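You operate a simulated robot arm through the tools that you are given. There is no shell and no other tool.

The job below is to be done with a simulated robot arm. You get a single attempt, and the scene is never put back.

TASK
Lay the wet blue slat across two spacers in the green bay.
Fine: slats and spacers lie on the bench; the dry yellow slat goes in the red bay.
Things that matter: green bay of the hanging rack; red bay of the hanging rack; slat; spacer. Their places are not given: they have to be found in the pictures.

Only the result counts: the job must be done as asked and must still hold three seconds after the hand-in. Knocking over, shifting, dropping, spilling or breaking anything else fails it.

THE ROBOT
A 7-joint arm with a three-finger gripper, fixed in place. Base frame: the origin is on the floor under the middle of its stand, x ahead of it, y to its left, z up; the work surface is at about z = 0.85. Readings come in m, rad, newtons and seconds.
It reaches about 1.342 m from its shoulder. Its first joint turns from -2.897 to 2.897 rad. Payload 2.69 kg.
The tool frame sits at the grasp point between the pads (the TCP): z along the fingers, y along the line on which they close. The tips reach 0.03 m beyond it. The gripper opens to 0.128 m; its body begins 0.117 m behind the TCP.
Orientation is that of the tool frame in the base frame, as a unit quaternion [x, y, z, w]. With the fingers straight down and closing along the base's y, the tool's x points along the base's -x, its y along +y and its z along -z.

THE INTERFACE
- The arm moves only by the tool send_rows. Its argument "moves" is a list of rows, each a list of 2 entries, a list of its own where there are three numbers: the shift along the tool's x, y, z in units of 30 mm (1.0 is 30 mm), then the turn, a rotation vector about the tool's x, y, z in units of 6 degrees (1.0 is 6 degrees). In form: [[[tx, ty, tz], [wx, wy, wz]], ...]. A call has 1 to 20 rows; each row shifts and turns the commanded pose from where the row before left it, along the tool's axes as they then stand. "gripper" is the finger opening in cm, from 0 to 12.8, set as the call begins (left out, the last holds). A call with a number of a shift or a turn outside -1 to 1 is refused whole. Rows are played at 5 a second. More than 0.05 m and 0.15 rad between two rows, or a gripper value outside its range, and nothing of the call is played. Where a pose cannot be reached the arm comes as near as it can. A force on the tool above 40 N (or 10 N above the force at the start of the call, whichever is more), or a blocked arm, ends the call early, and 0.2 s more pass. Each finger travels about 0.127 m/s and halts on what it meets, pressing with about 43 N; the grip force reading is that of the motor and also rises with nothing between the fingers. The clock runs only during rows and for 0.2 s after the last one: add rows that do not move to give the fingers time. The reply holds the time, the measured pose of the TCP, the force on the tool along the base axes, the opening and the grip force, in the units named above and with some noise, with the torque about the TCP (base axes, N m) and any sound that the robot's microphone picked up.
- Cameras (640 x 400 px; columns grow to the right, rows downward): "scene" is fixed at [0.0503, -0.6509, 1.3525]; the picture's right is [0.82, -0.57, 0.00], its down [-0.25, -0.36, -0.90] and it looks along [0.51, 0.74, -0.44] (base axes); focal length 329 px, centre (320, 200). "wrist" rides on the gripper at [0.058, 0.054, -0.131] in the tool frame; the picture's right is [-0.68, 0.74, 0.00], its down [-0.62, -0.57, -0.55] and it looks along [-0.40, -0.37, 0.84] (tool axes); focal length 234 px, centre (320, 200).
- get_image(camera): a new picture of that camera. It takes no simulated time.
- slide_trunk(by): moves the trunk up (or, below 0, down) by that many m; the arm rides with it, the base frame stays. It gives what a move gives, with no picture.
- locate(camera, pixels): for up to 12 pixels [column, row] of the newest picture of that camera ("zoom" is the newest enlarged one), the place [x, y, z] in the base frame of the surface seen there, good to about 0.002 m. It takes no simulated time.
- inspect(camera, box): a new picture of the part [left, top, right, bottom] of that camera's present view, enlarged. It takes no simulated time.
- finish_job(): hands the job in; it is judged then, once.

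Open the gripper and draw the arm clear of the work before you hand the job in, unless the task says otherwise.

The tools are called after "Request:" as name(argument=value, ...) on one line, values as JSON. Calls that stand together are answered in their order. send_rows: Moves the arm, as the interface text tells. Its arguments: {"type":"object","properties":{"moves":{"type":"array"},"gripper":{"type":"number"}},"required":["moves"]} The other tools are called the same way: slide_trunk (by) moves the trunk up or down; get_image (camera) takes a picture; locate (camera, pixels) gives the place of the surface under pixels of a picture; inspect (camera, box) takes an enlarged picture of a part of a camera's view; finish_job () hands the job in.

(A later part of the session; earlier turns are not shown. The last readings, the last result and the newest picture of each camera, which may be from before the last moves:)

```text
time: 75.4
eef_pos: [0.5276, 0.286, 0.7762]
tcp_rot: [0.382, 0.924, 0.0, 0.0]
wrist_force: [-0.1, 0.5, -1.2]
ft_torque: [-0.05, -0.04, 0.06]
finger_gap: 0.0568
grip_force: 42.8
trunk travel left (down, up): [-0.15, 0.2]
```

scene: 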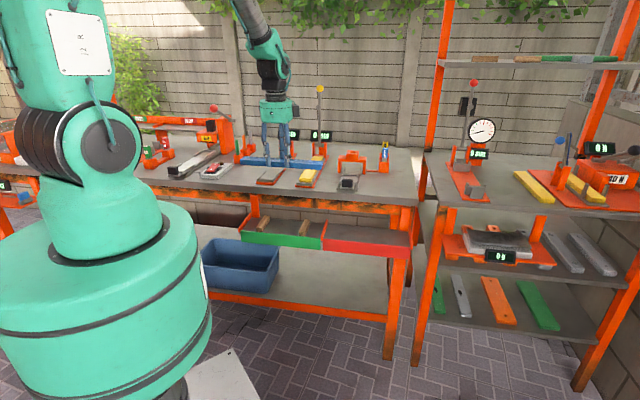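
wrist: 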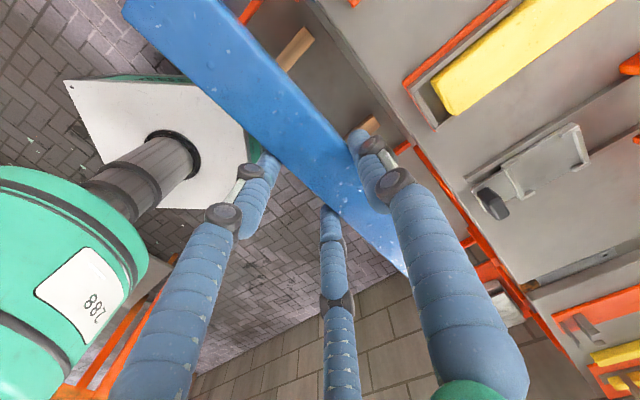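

Not yet fully seated; another 0.6 mm.

Request:
send_rows(moves=[[[0, 0, 0.02], [0, 0, 0]], [[0, 0, 0], [0, 0, 0]], [[0, 0, 0], [0, 0, 0]]])

```text
time: 76.2
eef_pos: [0.5276, 0.2857, 0.7765]
tcp_rot: [0.382, 0.924, 0.0, 0.0]
wrist_force: [0.3, -0.1, 3.5]
ft_torque: [0.07, -0.13, -0.01]
finger_gap: 0.0567
grip_force: 42.9
trunk travel left (down, up): [-0.15, 0.2]
```

Contact: about 6 N pressed, nearly centred. I open gently to 6.0, then to 7.5.

Request:
send_rows(moves=[[[0, 0, 0], [0, 0, 0]], [[0, 0, 0], [0, 0, 0]]], gripper=6.0)

Request:
send_rows(moves=[[[0, 0, 0], [0, 0, 0]], [[0, 0, 0], [0, 0, 0]], [[0, 0, 0], [0, 0, 0]]], gripper=7.5)

Request:
inspect(camera="wrist", box=[100, 0, 500, 250])

Request:
inspect(camera="scene", box=[225, 190, 345, 260])

```text
time: 76.8
eef_pos: [0.5263, 0.2852, 0.7766]
tcp_rot: [0.382, 0.924, 0.0, 0.0]
wrist_force: [-0.5, 0.4, 0.3]
ft_torque: [0.01, 0.02, -0.02]
finger_gap: 0.0603
grip_force: 0.0
trunk travel left (down, up): [-0.15, 0.2]
```

```text
time: 77.6
eef_pos: [0.5272, 0.2859, 0.7762]
tcp_rot: [0.382, 0.924, 0.0, 0.001]
wrist_force: [0.5, 0.7, 0.7]
ft_torque: [-0.02, 0.0, 0.0]
finger_gap: 0.0752
grip_force: 0.0
trunk travel left (down, up): [-0.15, 0.2]
```

```text
1.60 times, centred on (300, 125) of wrist
```

zoom: 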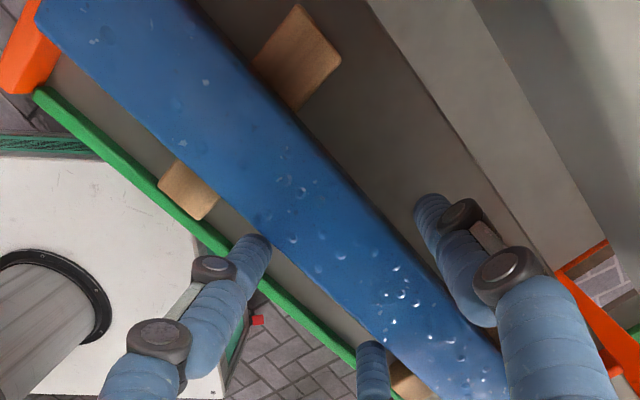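

```text
5.33 times, centred on (285, 225) of scene
```

zoom: 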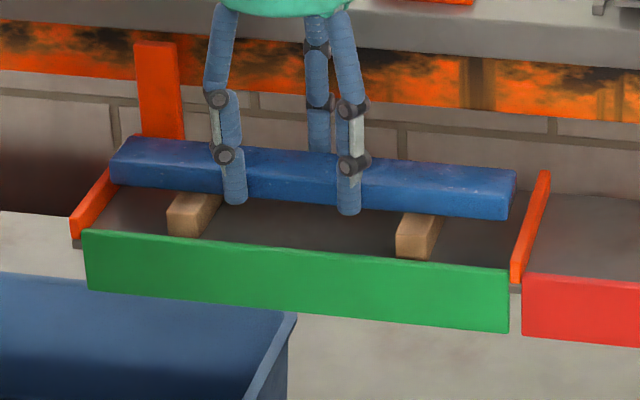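

The slat rests on both spacers with the fingers clear on both sides. I rise straight up by 24 cm.

Request:
send_rows(moves=[[[0, 0, -0.3], [0, 0, 0]], [[0, 0, -0.7], [0, 0, 0]], [[0, 0, -1], [0, 0, 0]], [[0, 0, -1], [0, 0, 0]], [[0, 0, -1], [0, 0, 0]], [[0, 0, -1], [0, 0, 0]], [[0, 0, -1], [0, 0, 0]], [[0, 0, -1], [0, 0, 0]], [[0, 0, -1], [0, 0, 0]], [[0, 0, 0], [0, 0, 0]]])

Request:
inspect(camera="scene", box=[225, 190, 345, 260])

Request:
locate(camera="zoom", pixels=[[114, 165], [114, 178], [130, 140], [510, 200], [508, 212], [514, 175], [300, 160], [300, 185], [185, 205], [415, 225], [400, 165], [220, 150]])

Request:
get_image(camera="wrist")

```text
time: 79.8
eef_pos: [0.526, 0.2866, 1.0174]
tcp_rot: [0.382, 0.924, 0.0, -0.001]
wrist_force: [-0.8, 0.1, -0.3]
ft_torque: [0.04, -0.05, -0.02]
finger_gap: 0.0748
grip_force: 0.1
trunk travel left (down, up): [-0.15, 0.2]
```

```text
5.33 times, centred on (285, 225) of scene
```

zoom: 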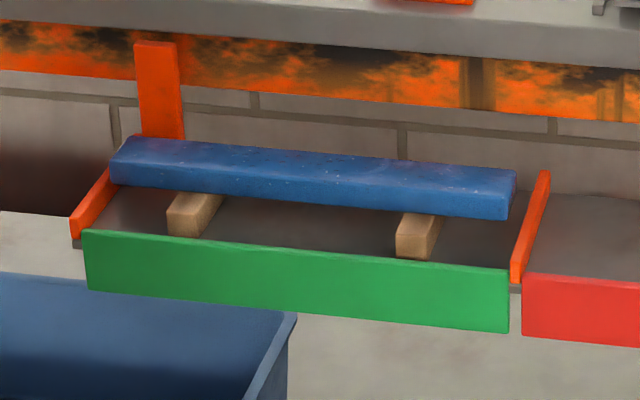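

```text
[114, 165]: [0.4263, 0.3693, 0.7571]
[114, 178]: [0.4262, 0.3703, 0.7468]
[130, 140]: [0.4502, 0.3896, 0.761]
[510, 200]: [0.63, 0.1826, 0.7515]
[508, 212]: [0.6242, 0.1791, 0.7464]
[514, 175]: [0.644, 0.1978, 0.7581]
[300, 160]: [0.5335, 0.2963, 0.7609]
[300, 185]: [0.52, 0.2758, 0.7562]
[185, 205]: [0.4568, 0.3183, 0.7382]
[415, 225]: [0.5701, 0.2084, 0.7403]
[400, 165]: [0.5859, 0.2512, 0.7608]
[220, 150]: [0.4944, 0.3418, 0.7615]
```

```text
taken
```

wrist: 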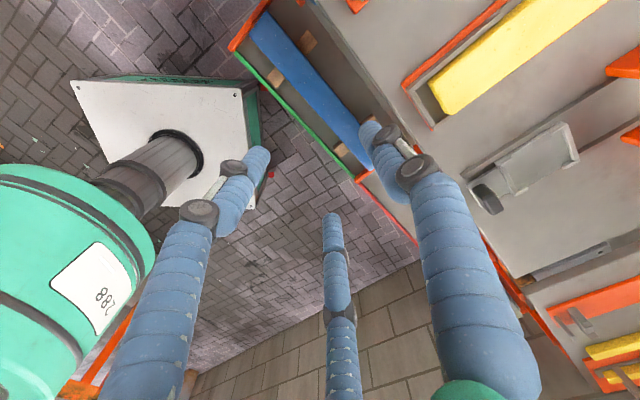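

The blue slat lies level (z≈0.761) across both spacers, inside the green bay. Now the yellow slat: I turn to +45° and move to a viewing spot in front of its tray.

Request:
send_rows(moves=[[[0, 0, 0], [0, 0, -1]], [[0, 0, 0], [0, 0, -1]], [[0, 0, 0], [0, 0, -1]], [[0, 0, 0], [0, 0, -1]], [[0, 0, 0], [0, 0, -1]], [[0, 0, 0], [0, 0, -1]], [[0, 0, 0], [0, 0, -1]], [[0, 0, 0], [0, 0, -1]], [[0, 0, 0], [0, 0, -1]], [[0, 0, 0], [0, 0, -1]], [[0, 0, 0], [0, 0, -1]], [[0, 0, 0], [0, 0, -1]], [[0, 0, 0], [0, 0, -1]], [[0, 0, 0], [0, 0, -1]], [[0, 0, 0], [0, 0, -1]]], gripper=9.0)

Request:
send_rows(moves=[[[0, -0.9, 0], [0, 0, 0]], [[0, -0.9, 0], [0, 0, 0]], [[0, -0.75, 0], [0, 0, 0]], [[-1, 0, 0], [0, 0, 0]], [[-1, 0, 0], [0, 0, 0]], [[-1, 0, 0], [0, 0, 0]], [[-1, 0, 0], [0, 0, 0]], [[0, 0, 0], [0, 0, 0]]])

Request:
get_image(camera="wrist")

Request:
get_image(camera="scene")

```text
time: 83.0
eef_pos: [0.5262, 0.2849, 1.0164]
tcp_rot: [-0.384, 0.923, 0.0, -0.001]
wrist_force: [0.2, 0.2, -0.4]
ft_torque: [-0.01, -0.01, 0.0]
finger_gap: 0.0901
grip_force: 0.0
trunk travel left (down, up): [-0.15, 0.2]
```

```text
time: 84.8
eef_pos: [0.6667, 0.3176, 1.0155]
tcp_rot: [-0.383, 0.924, 0.001, -0.001]
wrist_force: [0.4, 1.2, -0.4]
ft_torque: [-0.01, 0.03, 0.01]
finger_gap: 0.0904
grip_force: 0.1
trunk travel left (down, up): [-0.15, 0.2]
```

```text
taken
```

wrist: 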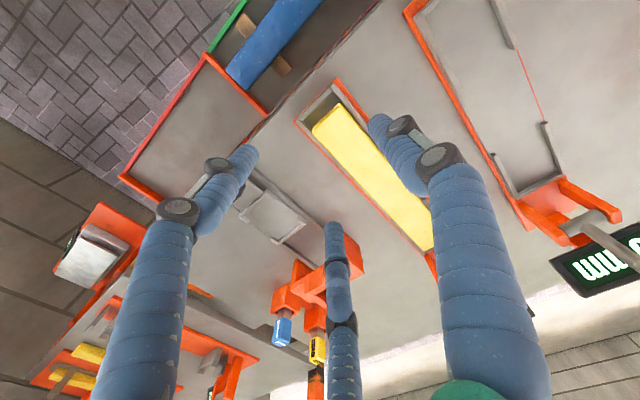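

```text
taken
```

scene: 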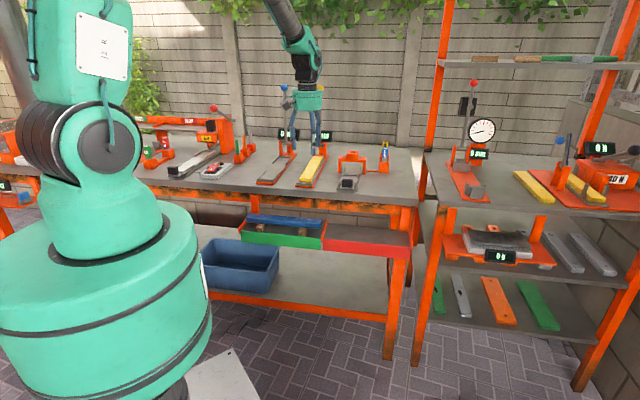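

The yellow slat runs from (330,115) to (425,240) in the wrist picture. I enlarge it to see the tray walls on both sides.

Request:
inspect(camera="wrist", box=[280, 70, 450, 280])

Request:
inspect(camera="wrist", box=[290, 75, 410, 165])

```text
1.90 times, centred on (365, 175) of wrist
```

zoom: 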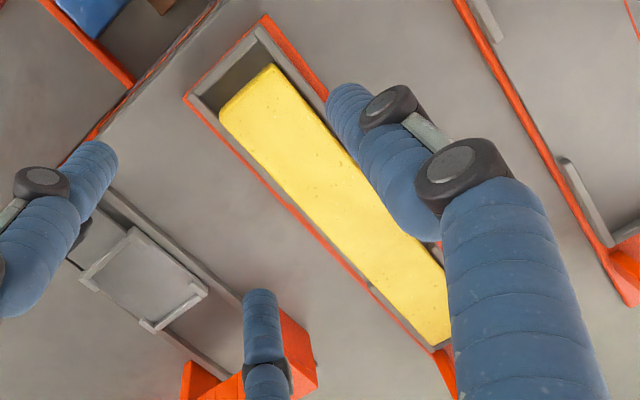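

```text
4.44 times, centred on (350, 120) of wrist
```

zoom: 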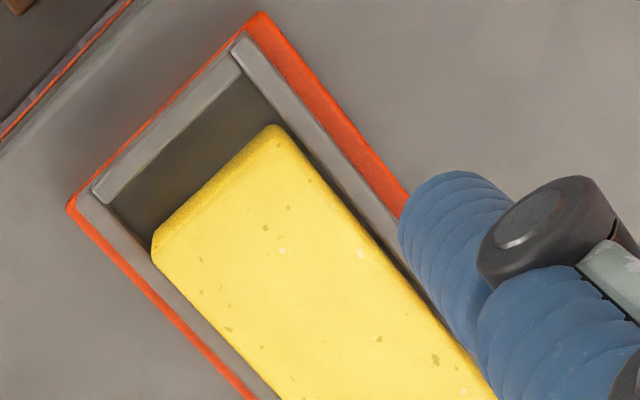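

I locate the yellow slat's long edges, the side walls and the tray floor in this enlarged picture.

Request:
locate(camera="zoom", pixels=[[283, 145], [340, 215], [395, 282], [160, 262], [200, 308], [240, 355], [275, 140], [165, 245], [240, 50], [100, 190], [300, 120], [350, 185]])

Request:
locate(camera="zoom", pixels=[[320, 170], [330, 190], [370, 235], [140, 250], [180, 300], [220, 350], [250, 385], [400, 260], [160, 200], [230, 100], [125, 230], [290, 140]])

Request:
inspect(camera="scene", box=[292, 148, 332, 190])

```text
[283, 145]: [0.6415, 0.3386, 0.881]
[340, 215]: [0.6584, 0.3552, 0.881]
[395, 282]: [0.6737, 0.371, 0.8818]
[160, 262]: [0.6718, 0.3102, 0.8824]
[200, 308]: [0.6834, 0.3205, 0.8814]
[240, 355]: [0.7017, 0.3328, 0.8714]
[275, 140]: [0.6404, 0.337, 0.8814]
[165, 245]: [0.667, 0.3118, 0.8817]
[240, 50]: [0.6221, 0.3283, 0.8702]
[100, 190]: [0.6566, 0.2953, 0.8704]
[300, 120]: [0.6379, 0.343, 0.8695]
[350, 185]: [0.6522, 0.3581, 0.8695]
```

```text
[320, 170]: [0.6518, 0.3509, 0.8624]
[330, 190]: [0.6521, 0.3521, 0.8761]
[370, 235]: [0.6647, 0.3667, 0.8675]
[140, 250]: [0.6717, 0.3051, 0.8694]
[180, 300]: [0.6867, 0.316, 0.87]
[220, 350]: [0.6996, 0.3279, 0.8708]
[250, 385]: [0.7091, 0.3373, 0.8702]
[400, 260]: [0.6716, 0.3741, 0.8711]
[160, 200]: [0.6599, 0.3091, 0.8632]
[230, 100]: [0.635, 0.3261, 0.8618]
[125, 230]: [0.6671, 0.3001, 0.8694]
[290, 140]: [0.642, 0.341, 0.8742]
```

```text
9.52 times, centred on (312, 169) of scene
```

zoom: 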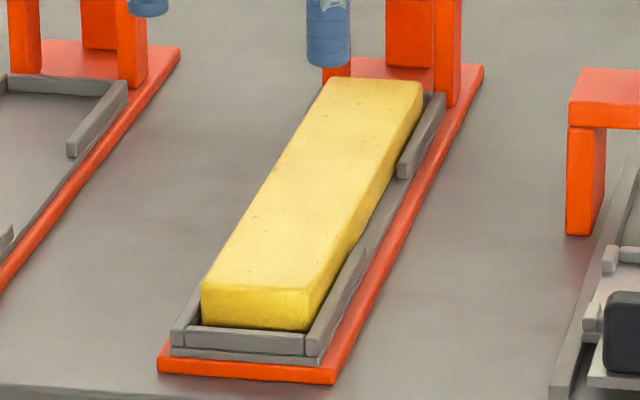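

The tray has walls only at its front and back parts. I locate where the right-hand front wall ends and the back wall begins, and compare with the empty twin station.

Request:
locate(camera="zoom", pixels=[[402, 170], [405, 155], [330, 300], [345, 275], [355, 255], [365, 240], [372, 228], [380, 212], [388, 198], [310, 335], [435, 100], [360, 265]])

Request:
inspect(camera="scene", box=[250, 145, 300, 190])

Request:
locate(camera="zoom", pixels=[[130, 290], [200, 195], [300, 290], [370, 210], [260, 130], [320, 60], [415, 135], [470, 60], [270, 200], [340, 160], [380, 190], [240, 260]])

```text
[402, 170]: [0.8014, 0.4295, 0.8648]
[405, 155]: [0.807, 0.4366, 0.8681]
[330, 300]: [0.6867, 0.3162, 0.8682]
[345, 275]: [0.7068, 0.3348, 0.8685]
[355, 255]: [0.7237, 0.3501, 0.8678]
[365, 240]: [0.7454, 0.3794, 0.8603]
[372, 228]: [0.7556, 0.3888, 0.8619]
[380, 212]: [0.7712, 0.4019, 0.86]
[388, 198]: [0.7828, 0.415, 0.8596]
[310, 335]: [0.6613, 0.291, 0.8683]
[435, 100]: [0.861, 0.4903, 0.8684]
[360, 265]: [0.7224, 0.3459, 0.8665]
```

```text
8.89 times, centred on (275, 168) of scene
```

zoom: 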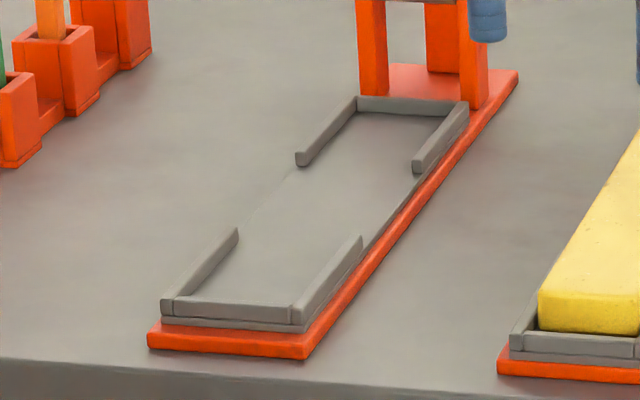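

```text
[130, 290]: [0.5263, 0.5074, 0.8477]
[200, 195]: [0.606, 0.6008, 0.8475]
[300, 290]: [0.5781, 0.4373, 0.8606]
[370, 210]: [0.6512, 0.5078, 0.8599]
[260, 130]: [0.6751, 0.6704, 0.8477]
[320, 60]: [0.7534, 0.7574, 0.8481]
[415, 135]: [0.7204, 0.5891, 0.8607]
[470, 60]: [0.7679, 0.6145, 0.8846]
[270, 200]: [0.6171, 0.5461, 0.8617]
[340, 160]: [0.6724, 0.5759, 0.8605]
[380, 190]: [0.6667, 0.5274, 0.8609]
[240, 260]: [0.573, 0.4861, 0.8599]
```

The middle between the walls (v≈0.775–0.868) is open, with the slat's u from about 0.2135 to 0.257 (centre ≈0.236). I check the lever ball's position, then move above the slat's middle.

Request:
get_image(camera="scene")

Request:
locate(camera="scene", pixels=[[284, 87], [283, 89], [285, 103], [310, 87], [320, 130], [310, 45], [325, 110]])

Request:
inspect(camera="scene", box=[265, 20, 355, 150])

```text
taken
```

scene: 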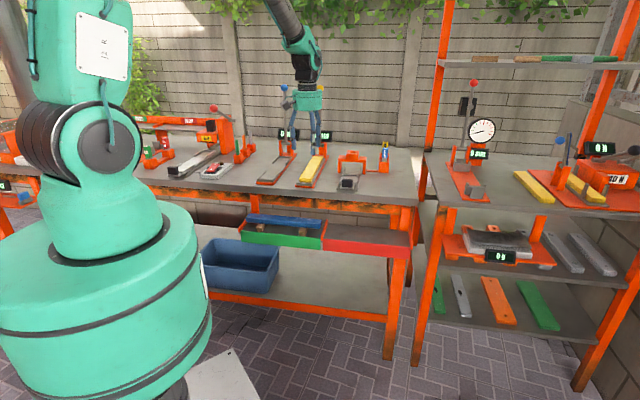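

```text
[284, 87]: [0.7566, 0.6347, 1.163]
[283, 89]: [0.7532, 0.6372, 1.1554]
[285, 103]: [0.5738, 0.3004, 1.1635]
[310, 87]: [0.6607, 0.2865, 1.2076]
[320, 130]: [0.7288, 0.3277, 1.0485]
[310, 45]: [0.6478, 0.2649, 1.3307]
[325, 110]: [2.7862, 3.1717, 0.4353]
```

```text
3.08 times, centred on (310, 85) of scene
```

zoom: 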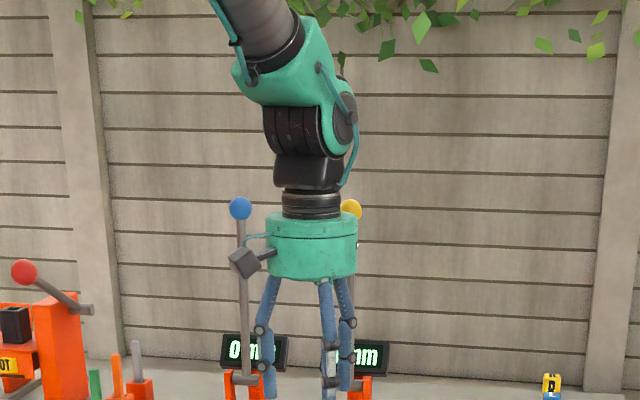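

The lever ball stands at v≈0.98, z≈1.16, well behind the gripper at v=0.82. I move above the slat's middle and lower to tips just above the tray walls (TCP z≈0.902).

Request:
send_rows(moves=[[[-1, 0.02, 0], [0, 0, 0]], [[-1, 0, 0], [0, 0, 0]], [[-1, 0, 0], [0, 0, 0]], [[-0.75, 0, 0], [0, 0, 0]], [[-0.4, 0, 0], [0, 0, 0]], [[0, 0, 0.8], [0, 0, 0]], [[0, 0, 0.9], [0, 0, 0]], [[0, 0, 0.8], [0, 0, 0]], [[0, 0, 0.5], [0, 0, 0]], [[0, 0, 0], [0, 0, 0]]], gripper=8.0)

Request:
get_image(camera="wrist")

Request:
inspect(camera="scene", box=[270, 90, 360, 190])

```text
time: 87.0
eef_pos: [0.7528, 0.4055, 0.9252]
tcp_rot: [-0.383, 0.924, -0.001, 0.0]
wrist_force: [0.2, 0.2, -0.3]
ft_torque: [0.0, 0.02, 0.05]
finger_gap: 0.0799
grip_force: 0.1
trunk travel left (down, up): [-0.15, 0.2]
```

```text
taken
```

wrist: 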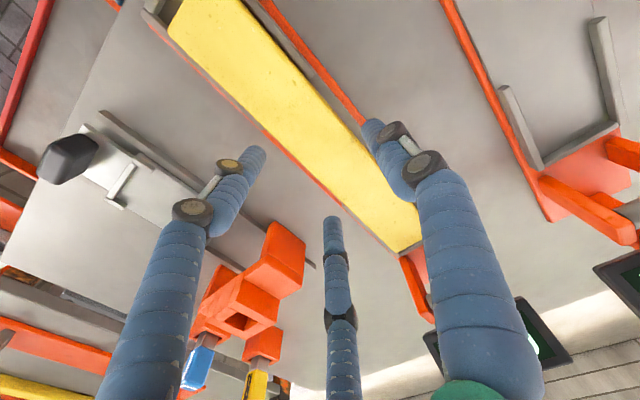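

```text
4.00 times, centred on (315, 140) of scene
```

zoom: 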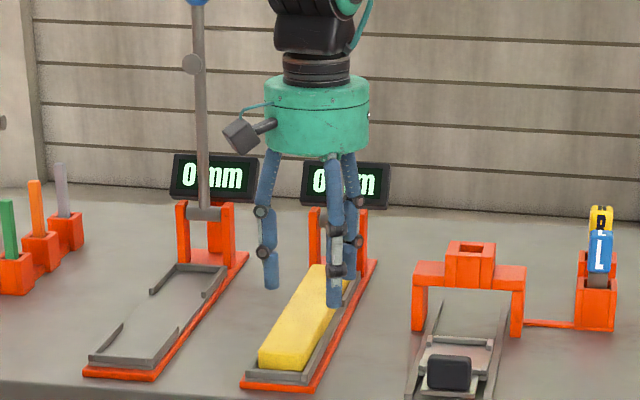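

TCP u=0.2456, v=0.819, z=0.925. I enlarge the wrist view here to refine the slat's edges near the grasp before going lower.

Request:
inspect(camera="wrist", box=[200, 40, 440, 220])

Request:
locate(camera="zoom", pixels=[[245, 75], [290, 130], [335, 185], [120, 160], [180, 225], [240, 290], [255, 70], [300, 125], [345, 180], [110, 165], [170, 230], [230, 295]])

```text
2.22 times, centred on (320, 130) of wrist
```

zoom: 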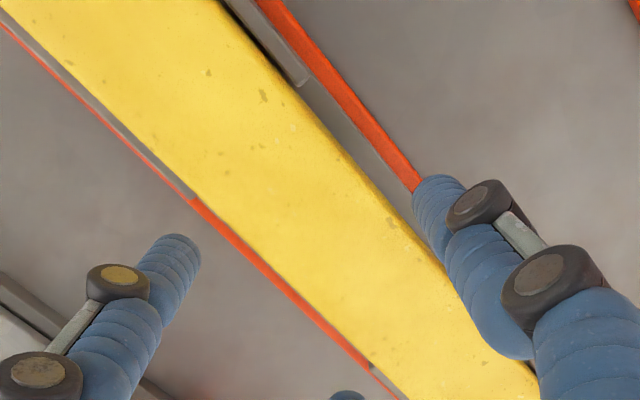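

```text
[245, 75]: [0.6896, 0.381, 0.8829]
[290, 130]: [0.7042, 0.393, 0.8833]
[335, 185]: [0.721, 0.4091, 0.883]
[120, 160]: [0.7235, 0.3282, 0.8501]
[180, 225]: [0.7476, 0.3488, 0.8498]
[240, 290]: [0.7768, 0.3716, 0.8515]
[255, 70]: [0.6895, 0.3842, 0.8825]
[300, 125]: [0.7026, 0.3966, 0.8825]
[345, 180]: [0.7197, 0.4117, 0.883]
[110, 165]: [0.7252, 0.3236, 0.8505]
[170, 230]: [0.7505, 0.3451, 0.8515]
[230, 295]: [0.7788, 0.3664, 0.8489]
```

I pick points nearer to the slat's true edges: upper-right edge near (325,130), lower-left edge near (215,210).

Request:
locate(camera="zoom", pixels=[[322, 130], [328, 130], [334, 130], [366, 180], [372, 180], [378, 180], [215, 215], [221, 215], [227, 215], [290, 290], [298, 290], [306, 290]])

Request:
locate(camera="zoom", pixels=[[340, 130], [346, 130], [352, 130], [384, 180], [390, 180], [209, 215], [203, 215], [282, 290], [274, 290], [300, 80], [185, 190], [375, 370]])

```text
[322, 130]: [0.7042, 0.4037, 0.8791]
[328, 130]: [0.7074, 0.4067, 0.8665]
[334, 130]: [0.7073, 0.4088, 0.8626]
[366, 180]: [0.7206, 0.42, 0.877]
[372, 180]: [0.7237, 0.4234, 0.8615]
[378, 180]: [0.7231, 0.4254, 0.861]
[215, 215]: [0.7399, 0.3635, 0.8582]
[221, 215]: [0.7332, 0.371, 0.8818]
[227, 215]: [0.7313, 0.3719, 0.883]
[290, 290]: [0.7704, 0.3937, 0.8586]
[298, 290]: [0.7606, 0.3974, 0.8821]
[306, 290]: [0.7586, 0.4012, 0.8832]
```

```text
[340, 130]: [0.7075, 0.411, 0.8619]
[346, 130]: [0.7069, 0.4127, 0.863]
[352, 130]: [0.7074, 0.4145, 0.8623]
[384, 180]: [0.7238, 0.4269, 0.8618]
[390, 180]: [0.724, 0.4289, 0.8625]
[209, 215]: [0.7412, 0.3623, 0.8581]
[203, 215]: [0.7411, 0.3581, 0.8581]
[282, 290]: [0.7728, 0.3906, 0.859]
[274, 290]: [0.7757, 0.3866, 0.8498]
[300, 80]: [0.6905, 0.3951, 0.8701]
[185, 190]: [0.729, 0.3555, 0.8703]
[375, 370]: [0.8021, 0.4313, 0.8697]
```

The slat spans u 0.2126–0.2567 here, centre ≈0.235, and the wall-free window is v 0.768–0.871, centred on my TCP. I narrow to 7.4 cm so that the fingers fit that window and lower to z≈0.902.

Request:
send_rows(moves=[[[0, 0.02, 0], [0, 0, 0]], [[0, 0, 0], [0, 0, 0]], [[0, 0, 0.4], [0, 0, 0]], [[0, 0, 0.38], [0, 0, 0]], [[0, 0, 0], [0, 0, 0]]], gripper=7.4)

Request:
inspect(camera="wrist", box=[200, 40, 440, 220])

Request:
inspect(camera="scene", box=[285, 130, 345, 190])

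```text
time: 88.2
eef_pos: [0.753, 0.4058, 0.9026]
tcp_rot: [-0.383, 0.924, 0.0, 0.001]
wrist_force: [0.0, -0.9, -0.6]
ft_torque: [-0.01, 0.03, -0.05]
finger_gap: 0.0741
grip_force: 0.1
trunk travel left (down, up): [-0.15, 0.2]
```

```text
2.22 times, centred on (320, 130) of wrist
```

zoom: 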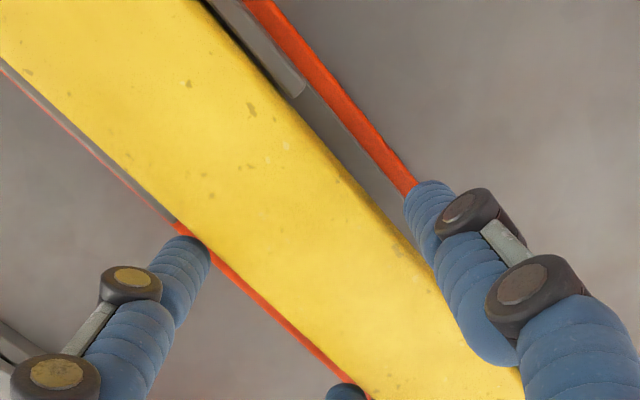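

```text
6.67 times, centred on (315, 160) of scene
```

zoom: 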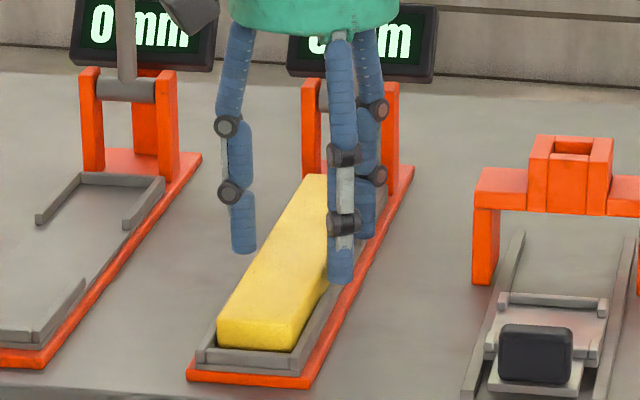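

The tips are beside the slat, just inside the wall-free window. I narrow to 7.1 and lower 5 mm more for a better hold.

Request:
send_rows(moves=[[[0, 0, 0], [0, 0, 0]], [[0, 0, 0.08], [0, 0, 0]], [[0, 0, 0.09], [0, 0, 0]], [[0, 0, 0], [0, 0, 0]]], gripper=7.1)

Request:
inspect(camera="wrist", box=[200, 40, 440, 220])

```text
time: 89.2
eef_pos: [0.7527, 0.4068, 0.898]
tcp_rot: [-0.382, 0.924, 0.0, -0.001]
wrist_force: [0.8, 0.1, 0.3]
ft_torque: [0.02, -0.05, 0.02]
finger_gap: 0.071
grip_force: 0.1
trunk travel left (down, up): [-0.15, 0.2]
```

```text
2.22 times, centred on (320, 130) of wrist
```

zoom: 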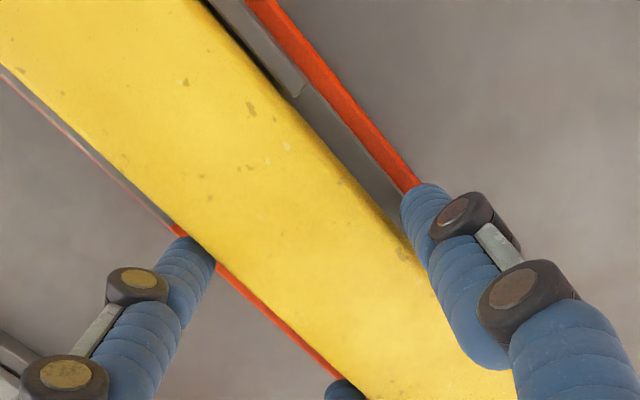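

No contact yet. I close in small steps to 6.6 and 6.3, watching for lateral force.

Request:
send_rows(moves=[[[0, 0, 0], [0, 0, 0]], [[0, 0, 0], [0, 0, 0]]], gripper=6.6)

Request:
send_rows(moves=[[[0, 0, 0], [0, 0, 0]], [[0, 0, 0], [0, 0, 0]]], gripper=6.3)

Request:
inspect(camera="wrist", box=[200, 40, 440, 220])

```text
time: 89.8
eef_pos: [0.7521, 0.4056, 0.896]
tcp_rot: [-0.383, 0.924, 0.0, -0.001]
wrist_force: [-0.2, -0.2, 0.1]
ft_torque: [0.02, -0.05, 0.02]
finger_gap: 0.0664
grip_force: 0.1
trunk travel left (down, up): [-0.15, 0.2]
```

```text
time: 90.4
eef_pos: [0.7525, 0.4051, 0.8966]
tcp_rot: [-0.383, 0.924, 0.0, -0.001]
wrist_force: [-1.6, 0.3, 0.6]
ft_torque: [0.03, 0.12, -0.03]
finger_gap: 0.0638
grip_force: 37.1
trunk travel left (down, up): [-0.15, 0.2]
```

```text
2.22 times, centred on (320, 130) of wrist
```

zoom: 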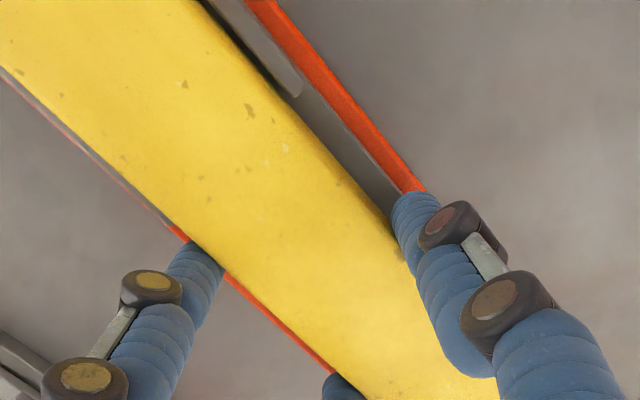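

All three fingers hold the slat (37 N, gap 0.0638) with hardly any side force. I firm the grip and lift slowly by 2 cm.

Request:
send_rows(moves=[[[0, 0, 0], [0, 0, 0]], [[0, 0, 0], [0, 0, 0]], [[0, 0, -0.1], [0, 0, 0]], [[0, 0, -0.15], [0, 0, 0]], [[0, 0, -0.2], [0, 0, 0]], [[0, 0, -0.25], [0, 0, 0]], [[0, 0, 0], [0, 0, 0]]], gripper=4.5)

Request:
inspect(camera="scene", box=[285, 130, 345, 190])

Request:
inspect(camera="wrist", box=[200, 40, 440, 220])

```text
time: 92.0
eef_pos: [0.7534, 0.4053, 0.9194]
tcp_rot: [-0.382, 0.924, 0.0, 0.0]
wrist_force: [0.5, 0.0, -2.4]
ft_torque: [-0.02, -0.02, 0.0]
finger_gap: 0.0637
grip_force: 43.0
trunk travel left (down, up): [-0.15, 0.2]
```

```text
6.67 times, centred on (315, 160) of scene
```

zoom: 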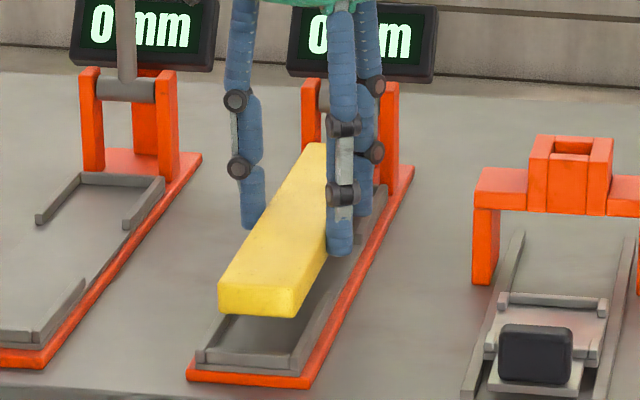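

```text
2.22 times, centred on (320, 130) of wrist
```

zoom: 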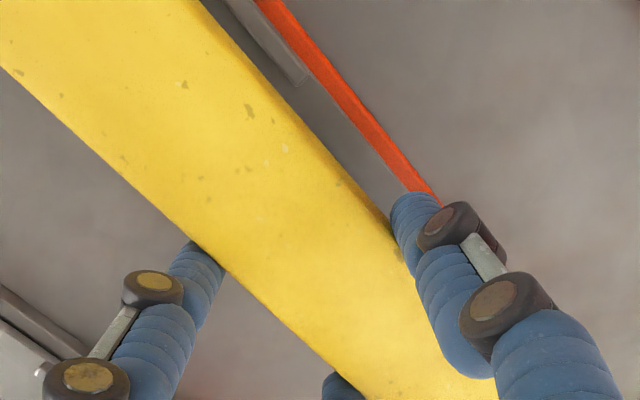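

The yellow slat is out of its tray, level, tray undisturbed. I raise it to z≈1.0 and draw it back to v≈0.574.

Request:
send_rows(moves=[[[0, 0, -0.5], [0, 0, 0]], [[0, 0, -0.8], [0, 0, 0]], [[0, 0, -0.8], [0, 0, 0]], [[0, 0, -0.64], [0, 0, 0]], [[0.4, 0, 0], [0, 0, 0]], [[0.7, 0, 0], [0, 0, 0]], [[0.8, 0, 0], [0, 0, 0]], [[0.8, 0, 0], [0, 0, 0]], [[0.8, 0, 0], [0, 0, 0]], [[0.8, 0, 0], [0, 0, 0]], [[0.8, 0, 0], [0, 0, 0]], [[0.8, 0, 0], [0, 0, 0]], [[0.8, 0, 0], [0, 0, 0]], [[0.8, 0, 0], [0, 0, 0]], [[0.4, 0, 0], [0, 0, 0]], [[0.27, 0, 0], [0, 0, 0]], [[0, 0, 0], [0, 0, 0]]])

Request:
send_rows(moves=[[[0, 0, 0], [0, 0, 0.5]], [[0, 0, 0], [0, 0, 0.8]], [[0, 0, 0], [0, 0, 0.8]], [[0, 0, 0], [0, 0, 0.8]], [[0, 0, 0], [0, 0, 0.8]], [[0, 0, 0], [0, 0, 0.8]], [[0, 0, 0], [0, 0, 0.8]], [[0, 0, 0], [0, 0, 0.8]], [[0, 0, 0], [0, 0, 0.8]], [[0, 0, 0], [0, 0, 0.8]], [[0, 0, 0], [0, 0, 0.8]], [[0, 0, 0], [0, 0, 0.8]], [[0, 0, 0], [0, 0, 0.8]], [[0, 0, 0], [0, 0, 0.8]], [[0, 0, 0], [0, 0, 0.8]], [[0, 0, 0], [0, 0, 0.8]], [[0, 0, 0], [0, 0, 0.8]], [[0, 0, 0], [0, 0, 0.8]], [[0, 0, 0], [0, 0, 0.8]], [[0, 0, 0], [0, 0, 0.1]]])

Request:
get_image(camera="scene")

```text
time: 95.6
eef_pos: [0.5794, 0.2306, 1.0004]
tcp_rot: [-0.384, 0.923, -0.001, 0.0]
wrist_force: [-0.3, 0.9, -1.9]
ft_torque: [-0.03, -0.03, -0.02]
finger_gap: 0.0636
grip_force: 43.3
trunk travel left (down, up): [-0.15, 0.2]
```

```text
time: 99.8
eef_pos: [0.5794, 0.2331, 1.0]
tcp_rot: [0.383, 0.924, 0.0, 0.0]
wrist_force: [-0.3, -0.3, -2.7]
ft_torque: [-0.03, 0.0, 0.01]
finger_gap: 0.0635
grip_force: 43.3
trunk travel left (down, up): [-0.15, 0.2]
```

```text
taken
```

scene: 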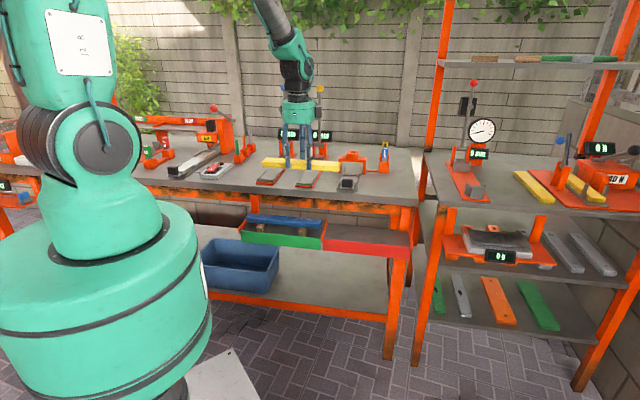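

The slat is turned along u and held firmly. I carry it to the right, above the red bay (TCP u≈0.484).

Request:
send_rows(moves=[[[-0.5, 0, 0], [0, 0, 0]], [[-0.8, 0, 0], [0, 0, 0]], [[-0.8, 0, 0], [0, 0, 0]], [[-0.8, 0, 0], [0, 0, 0]], [[-0.8, 0, 0], [0, 0, 0]], [[-0.8, 0, 0], [0, 0, 0]], [[-0.8, 0, 0], [0, 0, 0]], [[-0.8, 0, 0], [0, 0, 0]], [[-0.8, 0, 0], [0, 0, 0]], [[-0.6, 0, 0], [0, 0, 0]], [[-0.46, 0, 0], [0, 0, 0]], [[0, 0, 0], [0, 0, 0]]])

Request:
inspect(camera="scene", box=[310, 120, 430, 200])

Request:
get_image(camera="wrist")

```text
time: 102.4
eef_pos: [0.748, 0.0635, 0.9999]
tcp_rot: [0.382, 0.924, -0.001, 0.0]
wrist_force: [0.0, -0.5, -2.3]
ft_torque: [0.01, -0.03, -0.02]
finger_gap: 0.0636
grip_force: 42.9
trunk travel left (down, up): [-0.15, 0.2]
```

```text
5.00 times, centred on (370, 160) of scene
```

zoom: 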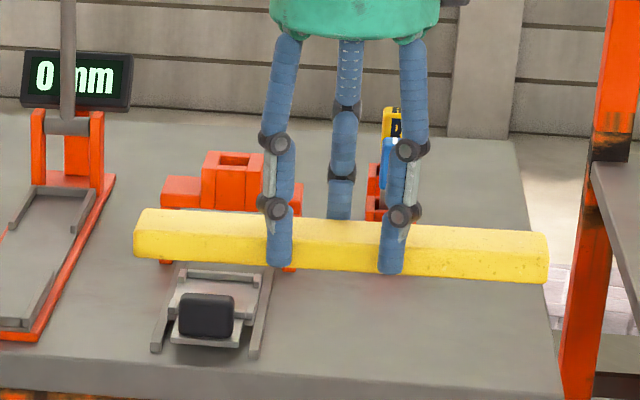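

```text
taken
```

wrist: 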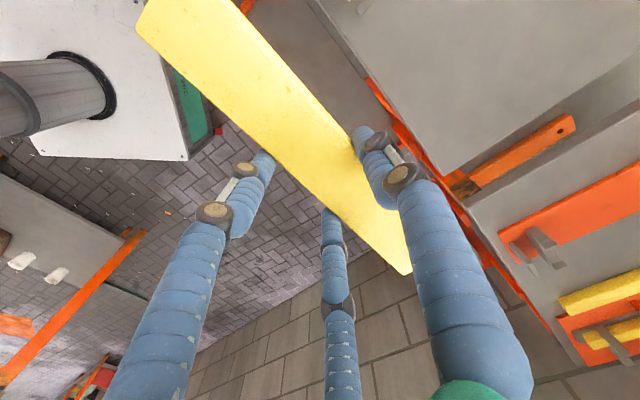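

TCP u=0.484, v=0.574. I locate the slat's ends in the enlarged picture and the red bay's limits once more.

Request:
locate(camera="zoom", pixels=[[138, 235], [140, 252], [150, 213], [200, 245], [450, 262], [540, 260], [545, 275], [546, 240], [480, 232], [200, 218], [300, 225], [300, 255]])

Request:
inspect(camera="scene", box=[315, 190, 435, 270])

Request:
locate(camera="zoom", pixels=[[45, 230], [40, 205], [80, 180], [470, 205], [485, 260], [490, 290], [480, 290], [250, 260], [460, 280], [60, 240], [465, 210], [250, 200]])

```text
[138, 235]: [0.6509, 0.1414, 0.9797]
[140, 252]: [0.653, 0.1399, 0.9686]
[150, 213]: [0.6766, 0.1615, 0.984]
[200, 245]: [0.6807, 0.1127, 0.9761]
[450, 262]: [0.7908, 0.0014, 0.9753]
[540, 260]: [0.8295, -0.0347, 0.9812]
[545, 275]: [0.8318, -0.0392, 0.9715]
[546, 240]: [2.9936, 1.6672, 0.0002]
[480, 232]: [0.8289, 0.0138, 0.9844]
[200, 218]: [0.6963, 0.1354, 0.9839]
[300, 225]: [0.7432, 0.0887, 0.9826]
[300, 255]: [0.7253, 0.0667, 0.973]
```

```text
5.00 times, centred on (375, 230) of scene
```

zoom: 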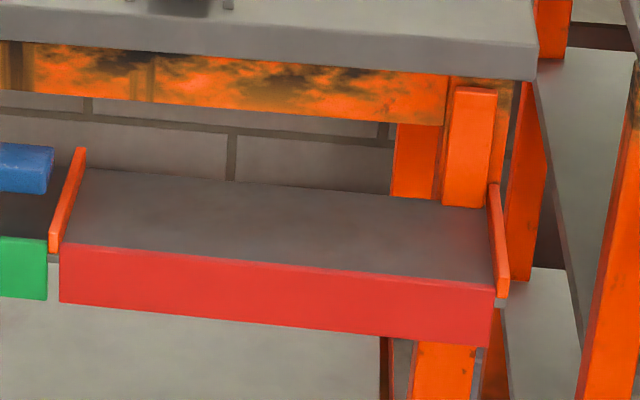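

```text
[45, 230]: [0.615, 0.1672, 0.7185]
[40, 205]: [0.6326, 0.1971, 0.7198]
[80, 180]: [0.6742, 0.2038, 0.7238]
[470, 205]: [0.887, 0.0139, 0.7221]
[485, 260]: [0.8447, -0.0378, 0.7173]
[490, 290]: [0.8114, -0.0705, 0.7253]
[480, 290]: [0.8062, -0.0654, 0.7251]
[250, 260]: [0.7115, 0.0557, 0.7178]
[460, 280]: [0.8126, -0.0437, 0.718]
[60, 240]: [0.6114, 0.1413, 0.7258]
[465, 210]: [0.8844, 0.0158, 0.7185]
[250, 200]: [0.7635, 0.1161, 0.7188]
```

The slat spans u 0.360–0.614, v 0.5605–0.604; the red bay runs u 0.333–0.624. I shift 6 mm left to centre it and lower to just above the floor.

Request:
send_rows(moves=[[[0.2, 0, 0.4], [0, 0, 0]], [[0, 0, 0.8], [0, 0, 0]], [[0, 0, 0.9], [0, 0, 0]], [[0, 0, 0.9], [0, 0, 0]], [[0, 0, 0.9], [0, 0, 0]], [[0, 0, 0.9], [0, 0, 0]], [[0, 0, 0.9], [0, 0, 0]], [[0, 0, 0.9], [0, 0, 0]], [[0, 0, 0.7], [0, 0, 0]], [[0, 0, 0.4], [0, 0, 0]], [[0, 0, 0.25], [0, 0, 0]], [[0, 0, 0.1], [0, 0, 0]], [[0, 0, 0], [0, 0, 0]]])

Request:
inspect(camera="scene", box=[315, 180, 435, 270])

Request:
inspect(camera="wrist", box=[100, 0, 500, 250])

```text
time: 105.2
eef_pos: [0.7443, 0.0669, 0.7582]
tcp_rot: [0.381, 0.924, 0.0, 0.0]
wrist_force: [-0.9, -0.2, -1.8]
ft_torque: [0.01, 0.0, -0.01]
finger_gap: 0.0639
grip_force: 43.6
trunk travel left (down, up): [-0.15, 0.2]
```

```text
4.44 times, centred on (375, 225) of scene
```

zoom: 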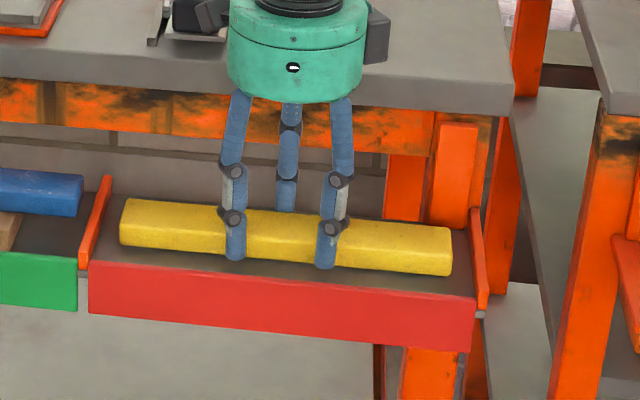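

```text
1.60 times, centred on (300, 125) of wrist
```

zoom: 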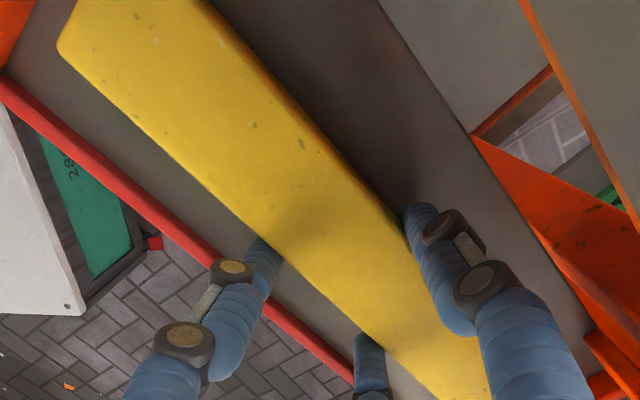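

The slat is inside the red bay, just above the floor, clear of lip and dividers. I lower in small steps until contact.

Request:
send_rows(moves=[[[0, 0, 0.04], [0, 0, 0]], [[0, 0, 0.03], [0, 0, 0]], [[0, 0, 0.02], [0, 0, 0]], [[0, 0, 0], [0, 0, 0]]])

```text
time: 106.2
eef_pos: [0.7444, 0.0672, 0.7554]
tcp_rot: [0.382, 0.924, 0.0, 0.0]
wrist_force: [-0.3, 0.1, -1.8]
ft_torque: [0.03, 0.03, 0.02]
finger_gap: 0.0638
grip_force: 42.7
trunk travel left (down, up): [-0.15, 0.2]
```

Only the weight shows so far; a further 1 mm down.

Request:
send_rows(moves=[[[0, 0, 0.02], [0, 0, 0]], [[0, 0, 0.015], [0, 0, 0]], [[0, 0, 0], [0, 0, 0]]])

```text
time: 107.0
eef_pos: [0.7444, 0.0663, 0.7548]
tcp_rot: [0.382, 0.924, 0.0, 0.0]
wrist_force: [-1.5, -1.6, 6.4]
ft_torque: [0.33, 0.15, 0.07]
finger_gap: 0.0635
grip_force: 43.1
trunk travel left (down, up): [-0.15, 0.2]
```

Contact: 6.4 N upward. I open to 6.7, then to 8.0, and check.

Request:
send_rows(moves=[[[0, 0, 0], [0, 0, 0]], [[0, 0, 0], [0, 0, 0]]], gripper=6.7)

Request:
send_rows(moves=[[[0, 0, 0], [0, 0, 0]], [[0, 0, 0], [0, 0, 0]], [[0, 0, 0], [0, 0, 0]]], gripper=8.0)

Request:
inspect(camera="wrist", box=[100, 0, 500, 250])

Request:
inspect(camera="scene", box=[315, 180, 435, 270])

```text
time: 107.6
eef_pos: [0.745, 0.0681, 0.754]
tcp_rot: [0.382, 0.924, 0.0, 0.0]
wrist_force: [0.0, 0.7, -0.3]
ft_torque: [0.0, 0.02, 0.02]
finger_gap: 0.0669
grip_force: 0.0
trunk travel left (down, up): [-0.15, 0.2]
```

```text
time: 108.4
eef_pos: [0.7453, 0.0672, 0.7539]
tcp_rot: [0.382, 0.924, 0.0, 0.001]
wrist_force: [-0.2, 0.3, -0.1]
ft_torque: [0.02, -0.03, 0.02]
finger_gap: 0.0801
grip_force: 0.2
trunk travel left (down, up): [-0.15, 0.2]
```

```text
1.60 times, centred on (300, 125) of wrist
```

zoom: 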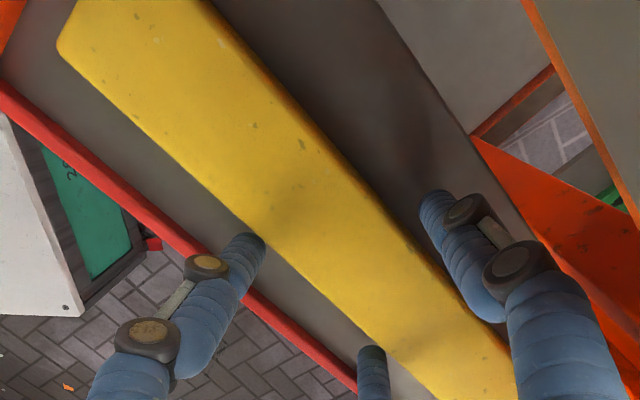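

```text
4.44 times, centred on (375, 225) of scene
```

zoom: 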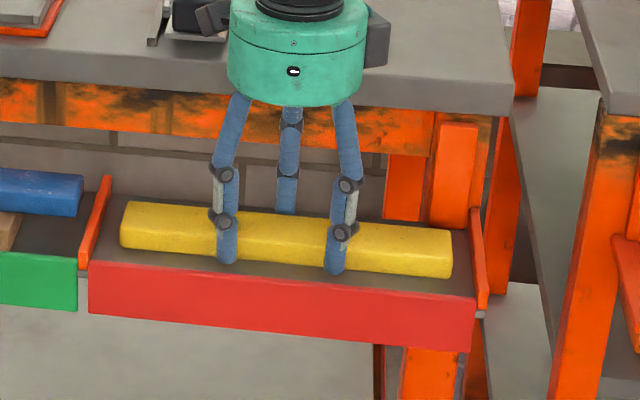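

The slat lies in the red bay with the fingers clear of it. I rise straight up by 27 cm.

Request:
send_rows(moves=[[[0, 0, -0.3], [0, 0, 0]], [[0, 0, -0.7], [0, 0, 0]], [[0, 0, -1], [0, 0, 0]], [[0, 0, -1], [0, 0, 0]], [[0, 0, -1], [0, 0, 0]], [[0, 0, -1], [0, 0, 0]], [[0, 0, -1], [0, 0, 0]], [[0, 0, -1], [0, 0, 0]], [[0, 0, -1], [0, 0, 0]], [[0, 0, -1], [0, 0, 0]], [[0, 0, 0], [0, 0, 0]]])

Request:
get_image(camera="scene")

Request:
inspect(camera="scene", box=[230, 190, 430, 270])

Request:
locate(camera="zoom", pixels=[[60, 120], [150, 130], [270, 140], [295, 155], [60, 140], [345, 148], [450, 160], [560, 172], [575, 185], [345, 165], [85, 152], [225, 165]])

Request:
get_image(camera="wrist")

```text
time: 110.8
eef_pos: [0.7454, 0.0691, 1.024]
tcp_rot: [0.382, 0.924, 0.0, 0.0]
wrist_force: [-0.6, 0.4, 0.2]
ft_torque: [0.0, -0.05, 0.0]
finger_gap: 0.08
grip_force: 0.0
trunk travel left (down, up): [-0.15, 0.2]
```

```text
taken
```

scene: 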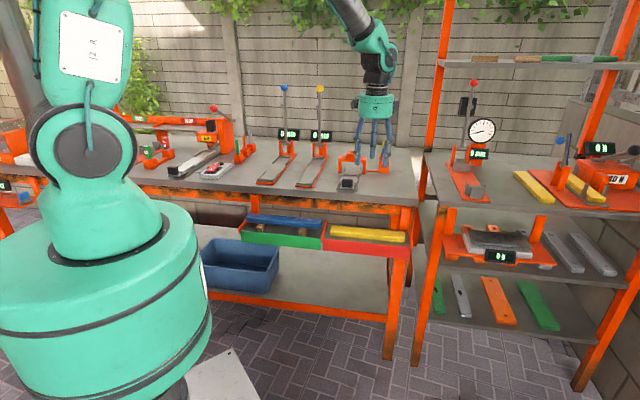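

```text
3.20 times, centred on (330, 230) of scene
```

zoom: 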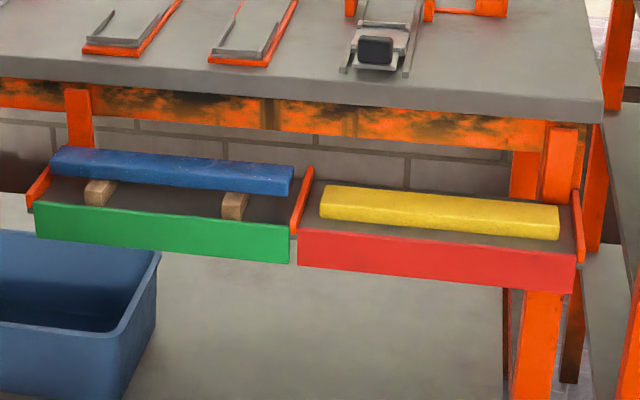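

```text
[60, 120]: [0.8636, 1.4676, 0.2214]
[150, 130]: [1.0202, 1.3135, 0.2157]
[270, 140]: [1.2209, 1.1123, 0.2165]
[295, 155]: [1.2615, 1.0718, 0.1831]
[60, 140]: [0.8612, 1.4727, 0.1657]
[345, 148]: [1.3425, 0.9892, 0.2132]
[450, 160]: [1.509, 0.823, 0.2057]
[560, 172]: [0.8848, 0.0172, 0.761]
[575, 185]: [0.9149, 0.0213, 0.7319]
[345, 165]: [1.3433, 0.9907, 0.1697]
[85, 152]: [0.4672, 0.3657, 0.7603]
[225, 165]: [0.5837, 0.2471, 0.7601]
```

```text
taken
```

wrist: 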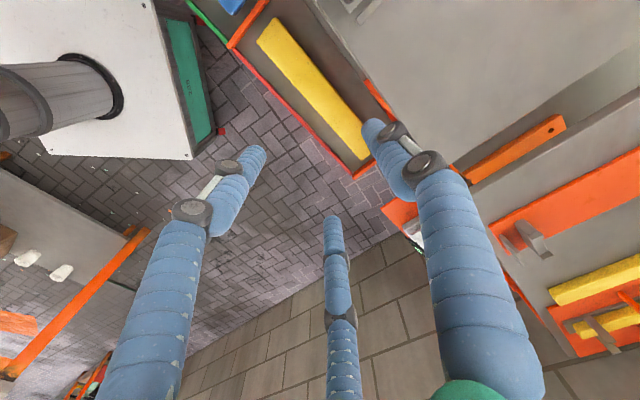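

Both slats lie in their bays. I verify the yellow slat's flatness and look closely at both bays and the gauge stations.

Request:
locate(camera="zoom", pixels=[[325, 192], [440, 203], [550, 214], [325, 210], [550, 232], [60, 160], [170, 172], [285, 182], [60, 170], [280, 192], [97, 195], [232, 208]])

Request:
inspect(camera="scene", box=[225, 195, 345, 260])

Request:
inspect(camera="scene", box=[250, 80, 410, 195])

```text
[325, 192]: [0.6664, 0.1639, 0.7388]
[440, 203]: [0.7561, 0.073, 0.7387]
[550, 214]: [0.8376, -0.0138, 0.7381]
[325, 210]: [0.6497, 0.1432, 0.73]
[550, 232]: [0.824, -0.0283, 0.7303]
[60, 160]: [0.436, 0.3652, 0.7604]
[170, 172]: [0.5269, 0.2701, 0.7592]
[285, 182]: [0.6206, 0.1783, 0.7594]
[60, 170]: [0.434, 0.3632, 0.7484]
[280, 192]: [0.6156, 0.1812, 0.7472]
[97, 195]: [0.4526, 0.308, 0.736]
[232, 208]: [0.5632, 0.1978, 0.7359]
```

```text
5.33 times, centred on (285, 228) of scene
```

zoom: 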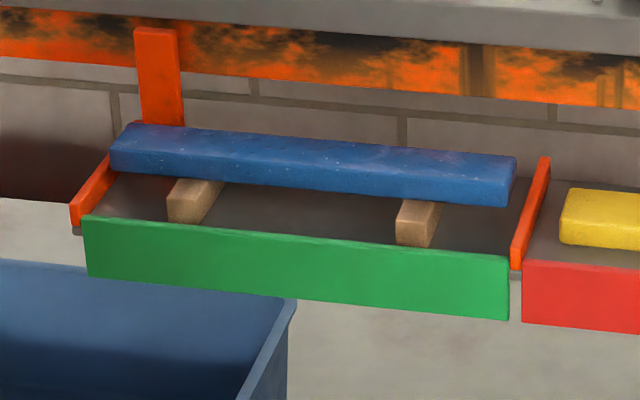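

```text
3.48 times, centred on (330, 138) of scene
```

zoom: 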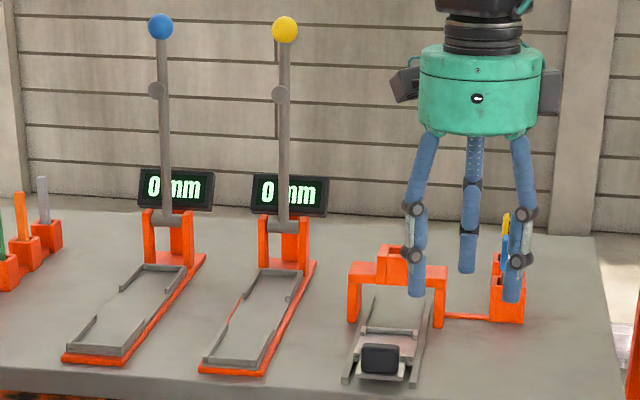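

Both slats lie flat and the stations are undisturbed. I open the gripper fully and raise the arm a little further clear, letting a moment pass.

Request:
send_rows(moves=[[[0, 0, -1], [0, 0, 0]], [[0, 0, -1], [0, 0, 0]], [[0, 0, -1], [0, 0, 0]], [[0, 0, 0], [0, 0, 0]], [[0, 0, 0], [0, 0, 0]], [[0, 0, 0], [0, 0, 0]], [[0, 0, 0], [0, 0, 0]], [[0, 0, 0], [0, 0, 0]]], gripper=12.8)

Request:
get_image(camera="scene")

```text
time: 112.6
eef_pos: [0.7444, 0.0682, 1.1129]
tcp_rot: [0.382, 0.924, 0.0, 0.0]
wrist_force: [0.4, -0.7, -0.1]
ft_torque: [0.06, 0.0, -0.01]
finger_gap: 0.1279
grip_force: 0.2
trunk travel left (down, up): [-0.15, 0.2]
```

```text
taken
```

scene: 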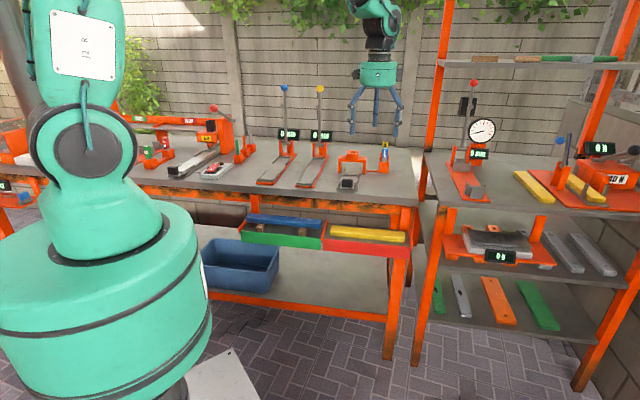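

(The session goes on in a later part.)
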